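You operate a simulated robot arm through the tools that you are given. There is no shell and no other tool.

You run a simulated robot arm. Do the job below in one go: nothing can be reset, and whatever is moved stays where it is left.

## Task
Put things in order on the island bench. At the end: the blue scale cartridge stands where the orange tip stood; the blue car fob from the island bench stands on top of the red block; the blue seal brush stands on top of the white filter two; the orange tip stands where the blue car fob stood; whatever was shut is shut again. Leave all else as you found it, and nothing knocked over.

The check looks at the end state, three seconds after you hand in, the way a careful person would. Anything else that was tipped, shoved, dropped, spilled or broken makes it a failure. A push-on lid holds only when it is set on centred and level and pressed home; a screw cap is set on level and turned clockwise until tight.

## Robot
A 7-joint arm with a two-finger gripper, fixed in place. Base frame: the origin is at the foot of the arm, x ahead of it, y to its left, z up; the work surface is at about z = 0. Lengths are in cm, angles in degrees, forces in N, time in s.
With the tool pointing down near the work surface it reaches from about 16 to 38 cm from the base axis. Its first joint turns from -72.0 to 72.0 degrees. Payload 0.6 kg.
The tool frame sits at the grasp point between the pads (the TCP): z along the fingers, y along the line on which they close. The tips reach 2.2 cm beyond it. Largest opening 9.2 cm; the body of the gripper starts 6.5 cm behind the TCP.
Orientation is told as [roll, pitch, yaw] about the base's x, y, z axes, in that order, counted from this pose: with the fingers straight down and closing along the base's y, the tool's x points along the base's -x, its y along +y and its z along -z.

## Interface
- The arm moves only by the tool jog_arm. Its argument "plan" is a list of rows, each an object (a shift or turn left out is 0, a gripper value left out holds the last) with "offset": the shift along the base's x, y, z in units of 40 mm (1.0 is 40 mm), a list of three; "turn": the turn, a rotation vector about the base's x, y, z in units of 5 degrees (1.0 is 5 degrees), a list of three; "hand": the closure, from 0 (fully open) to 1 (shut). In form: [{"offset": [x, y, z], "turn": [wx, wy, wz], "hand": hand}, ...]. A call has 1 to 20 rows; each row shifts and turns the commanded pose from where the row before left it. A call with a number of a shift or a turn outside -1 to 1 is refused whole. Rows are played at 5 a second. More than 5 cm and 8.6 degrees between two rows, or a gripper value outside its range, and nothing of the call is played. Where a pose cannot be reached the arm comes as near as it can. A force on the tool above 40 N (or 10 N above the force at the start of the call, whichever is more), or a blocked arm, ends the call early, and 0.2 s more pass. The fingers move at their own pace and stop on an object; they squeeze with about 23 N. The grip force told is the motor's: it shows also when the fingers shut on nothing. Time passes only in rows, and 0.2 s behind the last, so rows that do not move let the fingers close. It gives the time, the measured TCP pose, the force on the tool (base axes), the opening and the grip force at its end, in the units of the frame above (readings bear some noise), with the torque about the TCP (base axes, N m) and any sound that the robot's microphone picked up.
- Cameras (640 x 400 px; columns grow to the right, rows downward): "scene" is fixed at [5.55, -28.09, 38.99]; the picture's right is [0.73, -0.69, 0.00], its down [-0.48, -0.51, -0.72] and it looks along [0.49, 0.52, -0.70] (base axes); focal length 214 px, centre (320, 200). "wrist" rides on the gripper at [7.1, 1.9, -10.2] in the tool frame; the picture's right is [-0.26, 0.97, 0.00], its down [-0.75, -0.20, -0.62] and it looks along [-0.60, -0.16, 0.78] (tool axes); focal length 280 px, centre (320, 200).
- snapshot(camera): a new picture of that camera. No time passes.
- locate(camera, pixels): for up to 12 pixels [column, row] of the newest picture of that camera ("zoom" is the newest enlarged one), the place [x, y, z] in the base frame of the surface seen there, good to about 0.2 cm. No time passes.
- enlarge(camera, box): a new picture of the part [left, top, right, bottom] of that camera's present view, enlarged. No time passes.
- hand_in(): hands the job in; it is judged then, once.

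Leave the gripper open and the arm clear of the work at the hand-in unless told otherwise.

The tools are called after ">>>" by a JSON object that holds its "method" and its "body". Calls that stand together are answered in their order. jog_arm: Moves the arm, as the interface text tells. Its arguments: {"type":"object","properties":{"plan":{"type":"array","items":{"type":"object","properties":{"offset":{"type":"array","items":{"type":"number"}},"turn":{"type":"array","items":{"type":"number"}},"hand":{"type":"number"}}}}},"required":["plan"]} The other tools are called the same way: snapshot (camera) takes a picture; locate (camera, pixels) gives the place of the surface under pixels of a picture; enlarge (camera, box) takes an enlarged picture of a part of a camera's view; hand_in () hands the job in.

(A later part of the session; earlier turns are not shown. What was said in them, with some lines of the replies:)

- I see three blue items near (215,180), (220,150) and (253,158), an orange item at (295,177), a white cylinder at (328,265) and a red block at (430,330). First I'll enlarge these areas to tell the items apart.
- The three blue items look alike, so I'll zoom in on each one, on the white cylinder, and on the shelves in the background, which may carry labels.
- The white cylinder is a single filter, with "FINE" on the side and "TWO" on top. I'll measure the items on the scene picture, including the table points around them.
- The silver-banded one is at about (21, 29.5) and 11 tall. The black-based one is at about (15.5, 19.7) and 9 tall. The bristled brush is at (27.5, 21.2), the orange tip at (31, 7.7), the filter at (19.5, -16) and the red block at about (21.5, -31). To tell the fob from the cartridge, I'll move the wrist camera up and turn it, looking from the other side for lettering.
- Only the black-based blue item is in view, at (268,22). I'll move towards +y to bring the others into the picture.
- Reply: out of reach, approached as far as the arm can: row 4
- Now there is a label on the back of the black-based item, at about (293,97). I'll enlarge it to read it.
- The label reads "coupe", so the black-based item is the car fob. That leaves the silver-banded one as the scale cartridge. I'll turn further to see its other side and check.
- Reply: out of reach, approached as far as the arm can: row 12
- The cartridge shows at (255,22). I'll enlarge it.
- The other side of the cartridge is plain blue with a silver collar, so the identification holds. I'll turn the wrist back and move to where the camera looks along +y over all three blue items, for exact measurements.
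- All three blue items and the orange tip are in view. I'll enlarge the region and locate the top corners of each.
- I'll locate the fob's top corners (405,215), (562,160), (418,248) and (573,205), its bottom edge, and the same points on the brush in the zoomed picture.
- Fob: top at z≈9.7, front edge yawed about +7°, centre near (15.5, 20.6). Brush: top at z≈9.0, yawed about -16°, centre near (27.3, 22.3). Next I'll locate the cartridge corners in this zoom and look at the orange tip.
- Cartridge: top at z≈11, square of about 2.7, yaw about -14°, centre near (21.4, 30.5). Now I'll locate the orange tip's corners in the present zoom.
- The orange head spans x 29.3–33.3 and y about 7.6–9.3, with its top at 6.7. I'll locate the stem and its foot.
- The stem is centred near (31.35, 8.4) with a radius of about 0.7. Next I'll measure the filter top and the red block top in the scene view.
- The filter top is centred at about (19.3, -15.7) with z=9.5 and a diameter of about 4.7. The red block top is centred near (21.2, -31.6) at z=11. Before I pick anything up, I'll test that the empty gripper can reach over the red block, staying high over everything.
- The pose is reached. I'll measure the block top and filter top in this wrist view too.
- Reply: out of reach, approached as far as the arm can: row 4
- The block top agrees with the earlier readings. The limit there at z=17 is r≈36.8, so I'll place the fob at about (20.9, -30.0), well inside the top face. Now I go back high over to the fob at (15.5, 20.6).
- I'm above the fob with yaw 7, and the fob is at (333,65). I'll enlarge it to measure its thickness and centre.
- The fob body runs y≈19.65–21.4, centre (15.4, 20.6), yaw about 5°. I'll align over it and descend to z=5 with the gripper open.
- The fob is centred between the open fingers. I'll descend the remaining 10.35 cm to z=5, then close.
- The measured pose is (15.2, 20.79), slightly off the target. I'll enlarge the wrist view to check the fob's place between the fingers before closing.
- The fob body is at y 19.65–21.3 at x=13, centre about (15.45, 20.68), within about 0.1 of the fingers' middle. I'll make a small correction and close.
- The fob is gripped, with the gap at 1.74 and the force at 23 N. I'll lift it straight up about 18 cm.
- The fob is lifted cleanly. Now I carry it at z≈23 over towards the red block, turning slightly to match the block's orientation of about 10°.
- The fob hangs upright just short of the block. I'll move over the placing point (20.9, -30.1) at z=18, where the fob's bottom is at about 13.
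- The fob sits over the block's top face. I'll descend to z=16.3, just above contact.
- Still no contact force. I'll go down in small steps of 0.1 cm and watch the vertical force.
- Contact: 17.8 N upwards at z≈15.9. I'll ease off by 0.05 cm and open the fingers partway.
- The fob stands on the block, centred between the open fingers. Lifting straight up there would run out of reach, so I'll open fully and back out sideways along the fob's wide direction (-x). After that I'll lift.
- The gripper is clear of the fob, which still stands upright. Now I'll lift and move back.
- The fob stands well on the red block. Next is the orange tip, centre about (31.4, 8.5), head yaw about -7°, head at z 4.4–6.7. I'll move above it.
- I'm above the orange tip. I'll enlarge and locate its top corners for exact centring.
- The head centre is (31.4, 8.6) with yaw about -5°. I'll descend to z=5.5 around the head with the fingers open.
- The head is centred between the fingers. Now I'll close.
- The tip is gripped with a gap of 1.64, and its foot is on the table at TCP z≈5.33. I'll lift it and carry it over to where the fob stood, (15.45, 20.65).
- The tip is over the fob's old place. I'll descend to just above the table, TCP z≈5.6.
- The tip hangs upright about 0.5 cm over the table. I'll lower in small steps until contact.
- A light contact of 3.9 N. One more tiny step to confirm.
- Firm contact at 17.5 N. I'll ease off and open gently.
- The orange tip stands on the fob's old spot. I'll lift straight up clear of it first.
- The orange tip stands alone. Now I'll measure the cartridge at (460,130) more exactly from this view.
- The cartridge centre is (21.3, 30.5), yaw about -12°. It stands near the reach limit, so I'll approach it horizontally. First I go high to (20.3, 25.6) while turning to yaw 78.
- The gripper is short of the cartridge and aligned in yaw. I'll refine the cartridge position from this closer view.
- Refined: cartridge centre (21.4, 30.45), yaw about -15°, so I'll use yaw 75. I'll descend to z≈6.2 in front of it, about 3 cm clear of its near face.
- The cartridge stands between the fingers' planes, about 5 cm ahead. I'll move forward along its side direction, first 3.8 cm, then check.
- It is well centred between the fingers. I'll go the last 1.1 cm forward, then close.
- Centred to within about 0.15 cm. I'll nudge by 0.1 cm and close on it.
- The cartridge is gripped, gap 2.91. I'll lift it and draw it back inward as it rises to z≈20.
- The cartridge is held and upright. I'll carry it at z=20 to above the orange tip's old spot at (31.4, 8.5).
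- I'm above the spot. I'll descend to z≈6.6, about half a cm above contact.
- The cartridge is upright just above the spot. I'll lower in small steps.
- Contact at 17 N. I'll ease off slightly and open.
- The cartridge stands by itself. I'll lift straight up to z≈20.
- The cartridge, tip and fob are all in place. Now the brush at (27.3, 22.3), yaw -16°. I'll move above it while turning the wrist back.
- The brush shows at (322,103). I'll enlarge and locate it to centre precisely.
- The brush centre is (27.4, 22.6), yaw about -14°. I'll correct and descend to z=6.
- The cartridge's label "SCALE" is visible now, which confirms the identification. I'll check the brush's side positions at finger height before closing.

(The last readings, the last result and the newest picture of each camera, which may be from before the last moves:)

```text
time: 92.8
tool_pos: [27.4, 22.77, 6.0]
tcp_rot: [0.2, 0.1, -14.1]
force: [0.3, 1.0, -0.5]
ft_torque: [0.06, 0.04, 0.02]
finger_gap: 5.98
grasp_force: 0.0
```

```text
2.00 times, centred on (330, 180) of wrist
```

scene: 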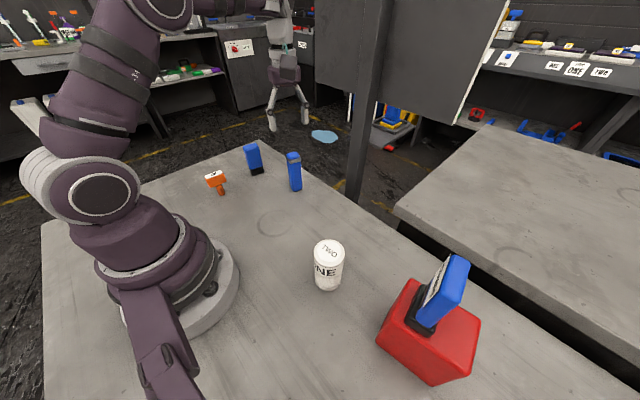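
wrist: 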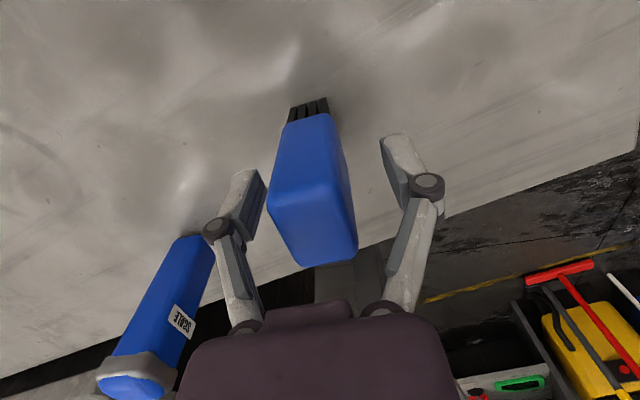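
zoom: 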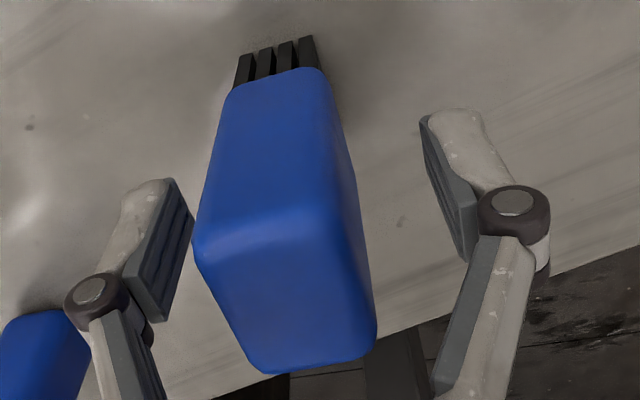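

The brush is centred to within 0.1 cm. Now I'll close.

>>> {"method": "jog_arm", "body": {"plan": [{"offset": [0, -0.02, 0]}, {"hand": 1}, {"hand": 1}, {"hand": 1}, {"hand": 1}, {"hand": 1}]}}

>>> {"method": "snapshot", "body": {"camera": "wrist"}}

```text
time: 94.2
tool_pos: [27.45, 22.58, 6.03]
tcp_rot: [0.2, 0.0, -14.1]
force: [0.3, 0.0, 2.0]
ft_torque: [-0.02, 0.07, -0.02]
finger_gap: 2.72
grasp_force: 22.7
```

```text
taken
```

wrist: 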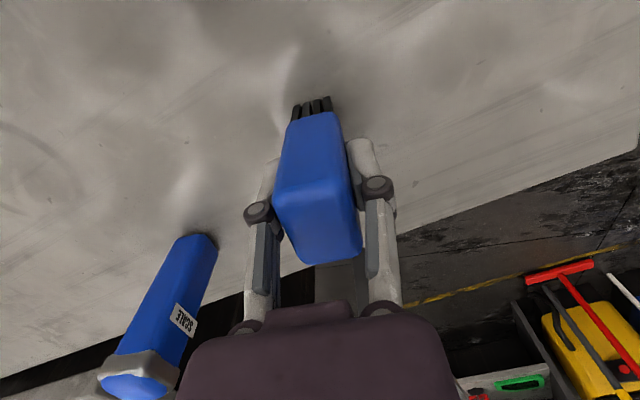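

The brush is gripped with a gap of 2.72. I'll lift straight up 11 cm first.

>>> {"method": "jog_arm", "body": {"plan": [{"offset": [0, 0, 0.25]}, {"offset": [0, 0, 0.5]}, {"offset": [0, 0, 0.5]}, {"offset": [0, 0, 0.5]}, {"offset": [0, 0, 0.5]}, {"offset": [0, 0, 0.4]}, {}]}}

>>> {"method": "jog_arm", "body": {"plan": [{"offset": [-0.05, -0.3, 0.2]}, {"offset": [-0.115, -0.545, 0.25]}, {"offset": [-0.115, -0.545, 0.25]}, {"offset": [-0.115, -0.545, 0.25]}, {"offset": [-0.115, -0.545, 0.25]}, {"offset": [-0.115, -0.545, 0]}, {"offset": [-0.115, -0.545, 0]}, {"offset": [-0.115, -0.545, 0]}, {"offset": [-0.115, -0.545, 0]}, {"offset": [-0.115, -0.545, 0]}, {"offset": [-0.115, -0.545, 0]}, {"offset": [-0.115, -0.545, 0]}, {"offset": [-0.115, -0.545, 0]}, {"offset": [-0.115, -0.545, 0]}, {"offset": [-0.115, -0.545, 0]}, {"offset": [-0.115, -0.545, 0]}, {"offset": [-0.115, -0.545, 0]}, {"offset": [-0.115, -0.4, 0]}, {"offset": [-0.04, -0.15, 0]}, {}]}}

>>> {"method": "snapshot", "body": {"camera": "scene"}}

>>> {"method": "snapshot", "body": {"camera": "wrist"}}

```text
time: 95.8
tool_pos: [27.36, 22.37, 16.57]
tcp_rot: [0.2, 0.1, -14.1]
force: [0.6, -0.8, -0.3]
ft_torque: [0.0, 0.0, -0.01]
finger_gap: 2.72
grasp_force: 22.8
```

```text
time: 100.0
tool_pos: [19.23, -15.9, 21.4]
tcp_rot: [0.1, 0.0, -14.1]
force: [-0.1, 0.2, -1.1]
ft_torque: [-0.02, 0.0, -0.01]
finger_gap: 2.72
grasp_force: 22.5
```

```text
taken
```

scene: 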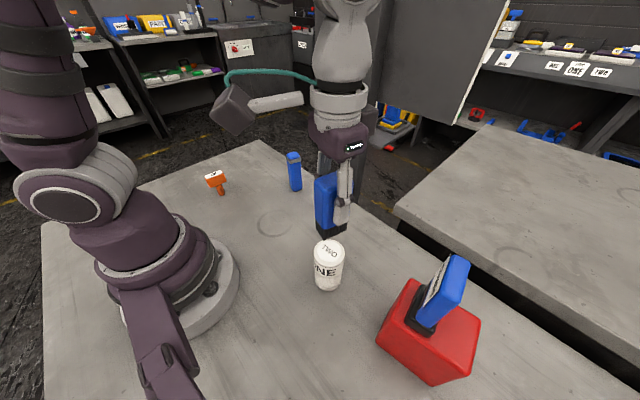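

```text
taken
```

wrist: 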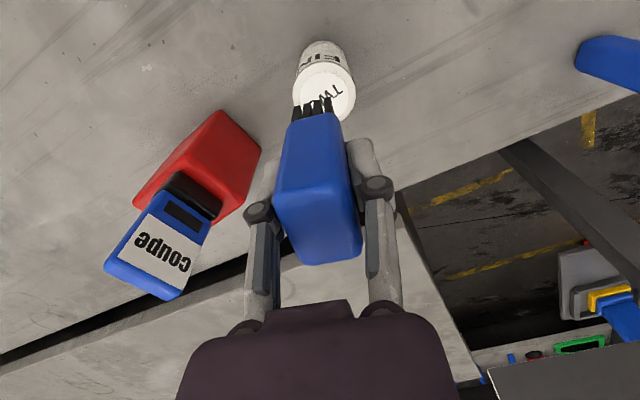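

The brush hangs over the filter. I'll adjust towards the filter centre (19.33, -15.68) and descend to z≈16.4, about 0.8 cm above contact.

>>> {"method": "jog_arm", "body": {"plan": [{"offset": [0.02, 0.045, -0.2]}, {"offset": [0, 0, -0.35]}, {"offset": [0, 0, -0.35]}, {"offset": [0, 0, -0.25]}, {"offset": [0, 0, -0.1]}, {}]}}

>>> {"method": "jog_arm", "body": {"plan": [{}]}}

>>> {"method": "snapshot", "body": {"camera": "wrist"}}

>>> {"method": "enlarge", "body": {"camera": "scene", "box": [270, 180, 390, 300]}}

```text
time: 101.4
tool_pos: [19.32, -15.68, 16.31]
tcp_rot: [0.2, 0.2, -14.2]
force: [0.0, 0.5, -0.5]
ft_torque: [-0.05, -0.02, 0.0]
finger_gap: 2.7
grasp_force: 22.5
```

```text
time: 101.8
tool_pos: [19.44, -15.53, 16.4]
tcp_rot: [0.1, 0.0, -14.1]
force: [-0.1, 0.1, -0.4]
ft_torque: [0.03, -0.02, 0.02]
finger_gap: 2.72
grasp_force: 22.8
```

```text
taken
```

wrist: 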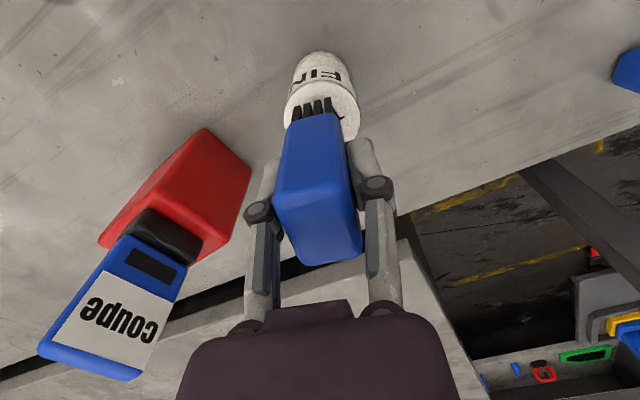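

```text
3.33 times, centred on (330, 240) of scene
```

zoom: 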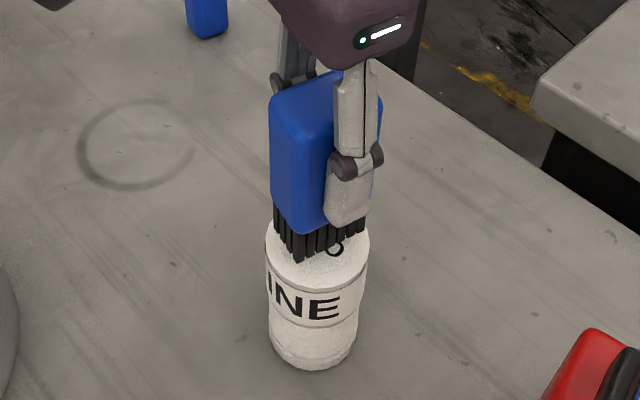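

The brush is roughly centred over the filter. I'll lower to about 0.2 cm above contact (z≈15.8) and check the alignment.

>>> {"method": "jog_arm", "body": {"plan": [{"offset": [0, 0, -0.05]}, {"offset": [0, 0, -0.05]}, {"offset": [0, 0, -0.03]}, {}]}}

>>> {"method": "enlarge", "body": {"camera": "scene", "box": [295, 200, 375, 300]}}

>>> {"method": "enlarge", "body": {"camera": "wrist", "box": [260, 40, 390, 150]}}

```text
time: 102.8
tool_pos: [19.33, -15.37, 15.85]
tcp_rot: [0.2, 0.1, -14.1]
force: [0.1, 0.6, -0.3]
ft_torque: [-0.01, 0.01, 0.0]
finger_gap: 2.71
grasp_force: 22.8
```

```text
4.00 times, centred on (335, 250) of scene
```

zoom: 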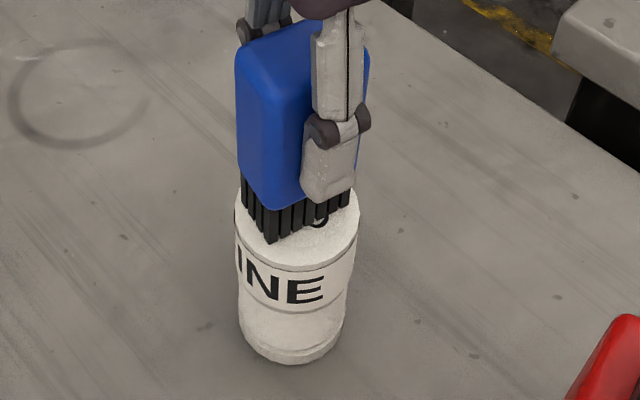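

```text
3.64 times, centred on (325, 95) of wrist
```

zoom: 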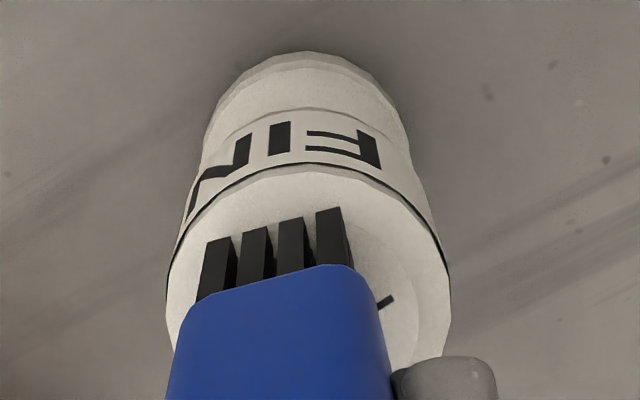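

By comparing projections, the brush is centred to within about 0.15 cm of the filter's axis. I'll shift y by -0.12 cm and lower in small steps.

>>> {"method": "jog_arm", "body": {"plan": [{"offset": [0, -0.03, 0]}, {"offset": [0, 0, -0.02]}, {"offset": [0, 0, -0.02]}, {}]}}

```text
time: 103.8
tool_pos: [19.32, -15.49, 15.7]
tcp_rot: [0.2, 0.0, -14.1]
force: [0.0, -0.1, -1.8]
ft_torque: [0.02, 0.0, 0.0]
finger_gap: 2.72
grasp_force: 23.6
```

>>> {"method": "jog_arm", "body": {"plan": [{"offset": [0, -0.01, -0.015]}, {"offset": [0, 0, -0.015]}, {}]}}

```text
time: 104.6
tool_pos: [19.25, -15.7, 15.57]
tcp_rot: [0.2, 0.0, -14.1]
force: [-0.1, 0.6, -0.7]
ft_torque: [-0.03, 0.0, 0.0]
finger_gap: 2.74
grasp_force: 23.4
```

>>> {"method": "jog_arm", "body": {"plan": [{"offset": [0, 0, -0.012]}, {"offset": [0, 0, -0.012]}, {}]}}

```text
time: 105.4
tool_pos: [19.35, -15.75, 15.61]
tcp_rot: [0.1, 0.0, -14.1]
force: [-2.0, 1.1, 8.5]
ft_torque: [0.1, 0.14, -0.01]
finger_gap: 2.7
grasp_force: 22.8
```

Contact at 8.5 N. I'll ease off very slightly and open gently.

>>> {"method": "jog_arm", "body": {"plan": [{"offset": [0, 0, 0.006]}, {}, {"hand": 0.66}, {"hand": 0.58}, {"hand": 0.5}, {"hand": 0.4}, {}]}}

>>> {"method": "enlarge", "body": {"camera": "scene", "box": [295, 180, 375, 300]}}

>>> {"method": "snapshot", "body": {"camera": "wrist"}}

```text
time: 107.0
tool_pos: [19.31, -15.75, 15.38]
tcp_rot: [0.2, 0.0, -14.0]
force: [0.1, -0.5, -0.3]
ft_torque: [-0.03, 0.01, -0.02]
finger_gap: 5.53
grasp_force: 0.1
```

```text
3.33 times, centred on (335, 240) of scene
```

zoom: 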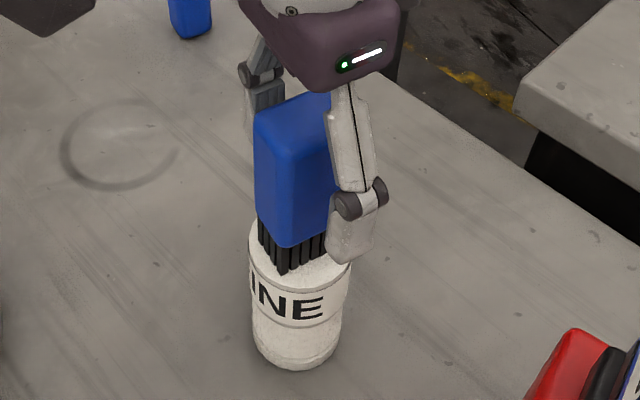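

```text
taken
```

wrist: 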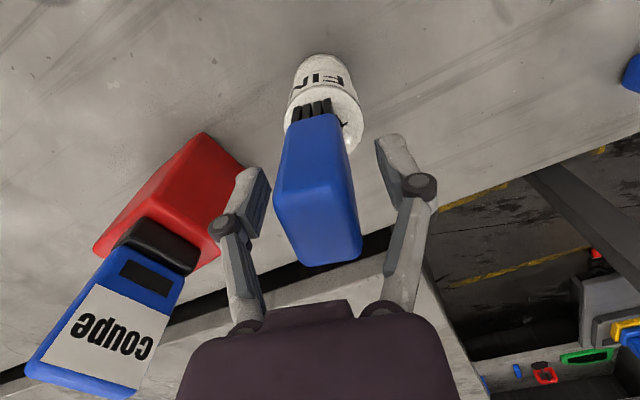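

The brush stands on the filter. I'll lift straight up to z≈25.

>>> {"method": "jog_arm", "body": {"plan": [{"offset": [0, 0, 0.1]}, {"offset": [0, 0, 0.2]}, {"offset": [0, 0, 0.4]}, {"offset": [0, 0, 0.5]}, {"offset": [0, 0, 0.5]}, {"offset": [0, 0, 0.5]}, {"offset": [0, 0, 0.3]}, {}]}}

>>> {"method": "snapshot", "body": {"camera": "scene"}}

>>> {"method": "snapshot", "body": {"camera": "wrist"}}

```text
time: 108.8
tool_pos: [19.34, -15.62, 25.5]
tcp_rot: [0.1, 0.0, -14.1]
force: [0.5, 0.4, -0.2]
ft_torque: [0.02, 0.02, 0.01]
finger_gap: 5.51
grasp_force: 0.1
```

```text
taken
```

scene: 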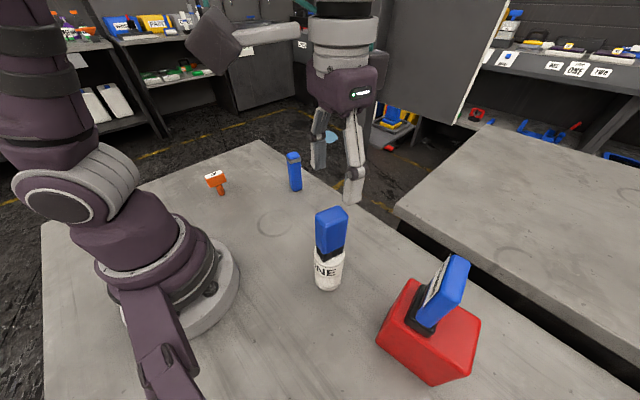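

```text
taken
```

wrist: 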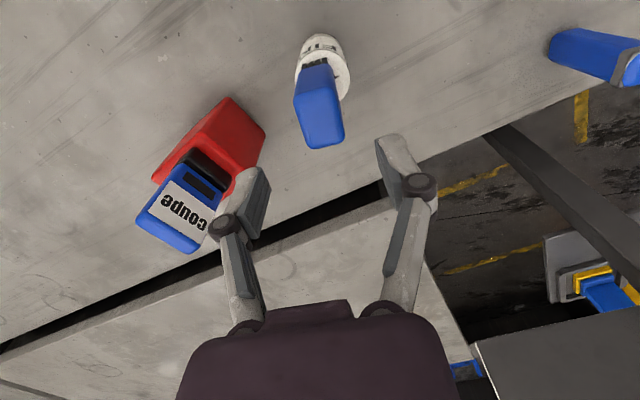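

Everything stands. I'll move the arm clear towards the empty middle of the bench at height, open the gripper fully, and inspect all the items.

>>> {"method": "jog_arm", "body": {"plan": [{"offset": [0, 0.3, 0.3]}, {"offset": [0, 0.5, 0.3]}, {"offset": [0, 0.5, 0.2]}, {"offset": [0, 0.5, 0]}, {"offset": [0, 0.5, 0]}, {"offset": [0, 0.5, 0]}, {"offset": [0, 0.5, 0]}, {"offset": [0, 0.5, 0]}, {"hand": 0}, {"hand": 0}, {}]}}

>>> {"method": "snapshot", "body": {"camera": "scene"}}

>>> {"method": "enlarge", "body": {"camera": "scene", "box": [290, 190, 500, 400]}}

>>> {"method": "enlarge", "body": {"camera": "scene", "box": [180, 130, 320, 220]}}

>>> {"method": "snapshot", "body": {"camera": "wrist"}}

```text
time: 111.2
tool_pos: [19.34, -0.42, 28.62]
tcp_rot: [0.2, 0.0, -14.1]
force: [-0.1, -0.7, 0.9]
ft_torque: [0.01, -0.02, 0.02]
finger_gap: 9.21
grasp_force: 0.0
```

```text
taken
```

scene: 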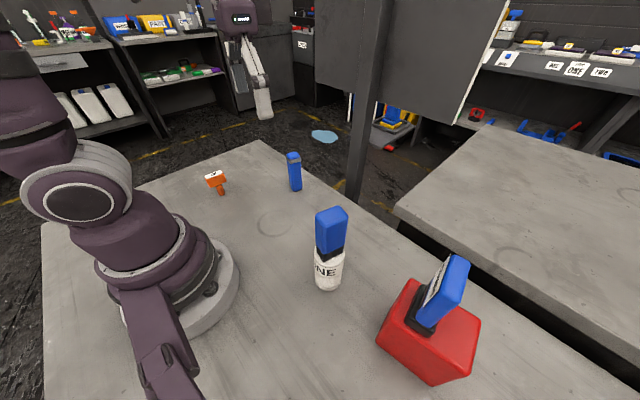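

```text
1.90 times, centred on (395, 295) of scene
```

zoom: 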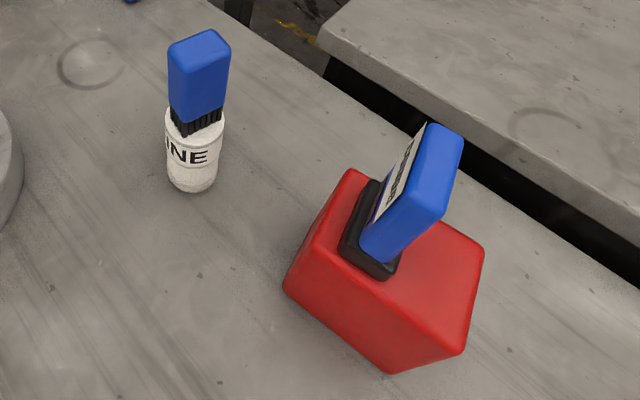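

```text
4.44 times, centred on (250, 175) of scene
```

zoom: 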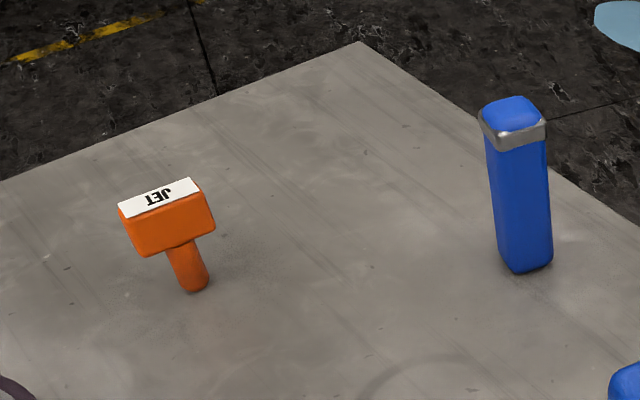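

```text
taken
```

wrist: 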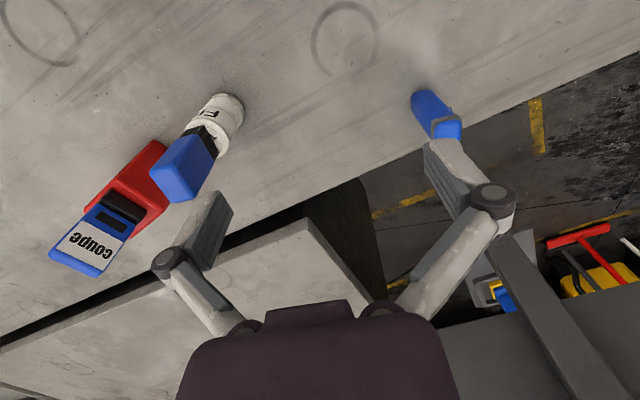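

All looks upright. I'll verify the placed positions numerically: orange stem foot, cartridge base, filter and block.

>>> {"method": "locate", "body": {"camera": "zoom", "pixels": [[192, 285], [190, 265], [207, 262], [175, 262], [512, 268], [548, 258], [500, 250], [515, 110], [160, 198]]}}

>>> {"method": "locate", "body": {"camera": "scene", "pixels": [[411, 284], [395, 317], [475, 322], [466, 370], [330, 285], [316, 262], [343, 264], [329, 212]]}}

```text
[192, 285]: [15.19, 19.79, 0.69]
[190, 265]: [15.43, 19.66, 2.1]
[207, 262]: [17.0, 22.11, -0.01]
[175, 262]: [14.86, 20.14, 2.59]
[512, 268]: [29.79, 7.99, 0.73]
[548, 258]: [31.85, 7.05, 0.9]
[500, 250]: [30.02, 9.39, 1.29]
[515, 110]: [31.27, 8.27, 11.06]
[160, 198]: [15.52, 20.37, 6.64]
```

```text
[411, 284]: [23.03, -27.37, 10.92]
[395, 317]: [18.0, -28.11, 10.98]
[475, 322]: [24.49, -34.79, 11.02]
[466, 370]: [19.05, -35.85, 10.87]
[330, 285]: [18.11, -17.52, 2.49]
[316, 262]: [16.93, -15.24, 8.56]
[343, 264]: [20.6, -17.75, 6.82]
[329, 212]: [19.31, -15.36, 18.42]
```

Orange stem: about (15.45, 20.4), against the fob's old spot at (15.45, 20.6). Cartridge: about (31.2, 8.6), against the orange tip's old spot at (31.4, 8.5). The red block and the filter read the same as before, and the fob and brush stand upright on them. Nothing was opened, so nothing needs shutting. The gripper is open and clear, so I'm handing in.

>>> {"method": "hand_in", "body": {}}

```text
The job is handed in.
```

The bench is in the order you asked for, and I've handed the job in. I don't have the result of the check.

| Item | Where it stands now | Where it should be (x, y in cm) |
|---|---|---|
| Blue scale cartridge | about (31.2, 8.6) | where the orange tip stood, (31.4, 8.5) |
| Orange tip | about (15.45, 20.4) | where the car fob stood, (15.45, 20.6) |
| Blue car fob | upright on the red block, about 1.5 cm off centre towards the arm | on top of the red block |
| Blue seal brush | upright and centred on white filter two | on top of white filter two |

- **Identification:** two blue items looked alike, so I went by their labels. The fob's label reads "coupe" and the cartridge's reads "SCALE".
- **Fob position:** it is off centre because the block's centre is beyond the arm's reach at that height. Its whole base is still on the top face.
- **Everything else:** the red block and the filter measured the same as before, and nothing was knocked over. I opened nothing, so there was nothing to shut. The arm is clear with the gripper open.
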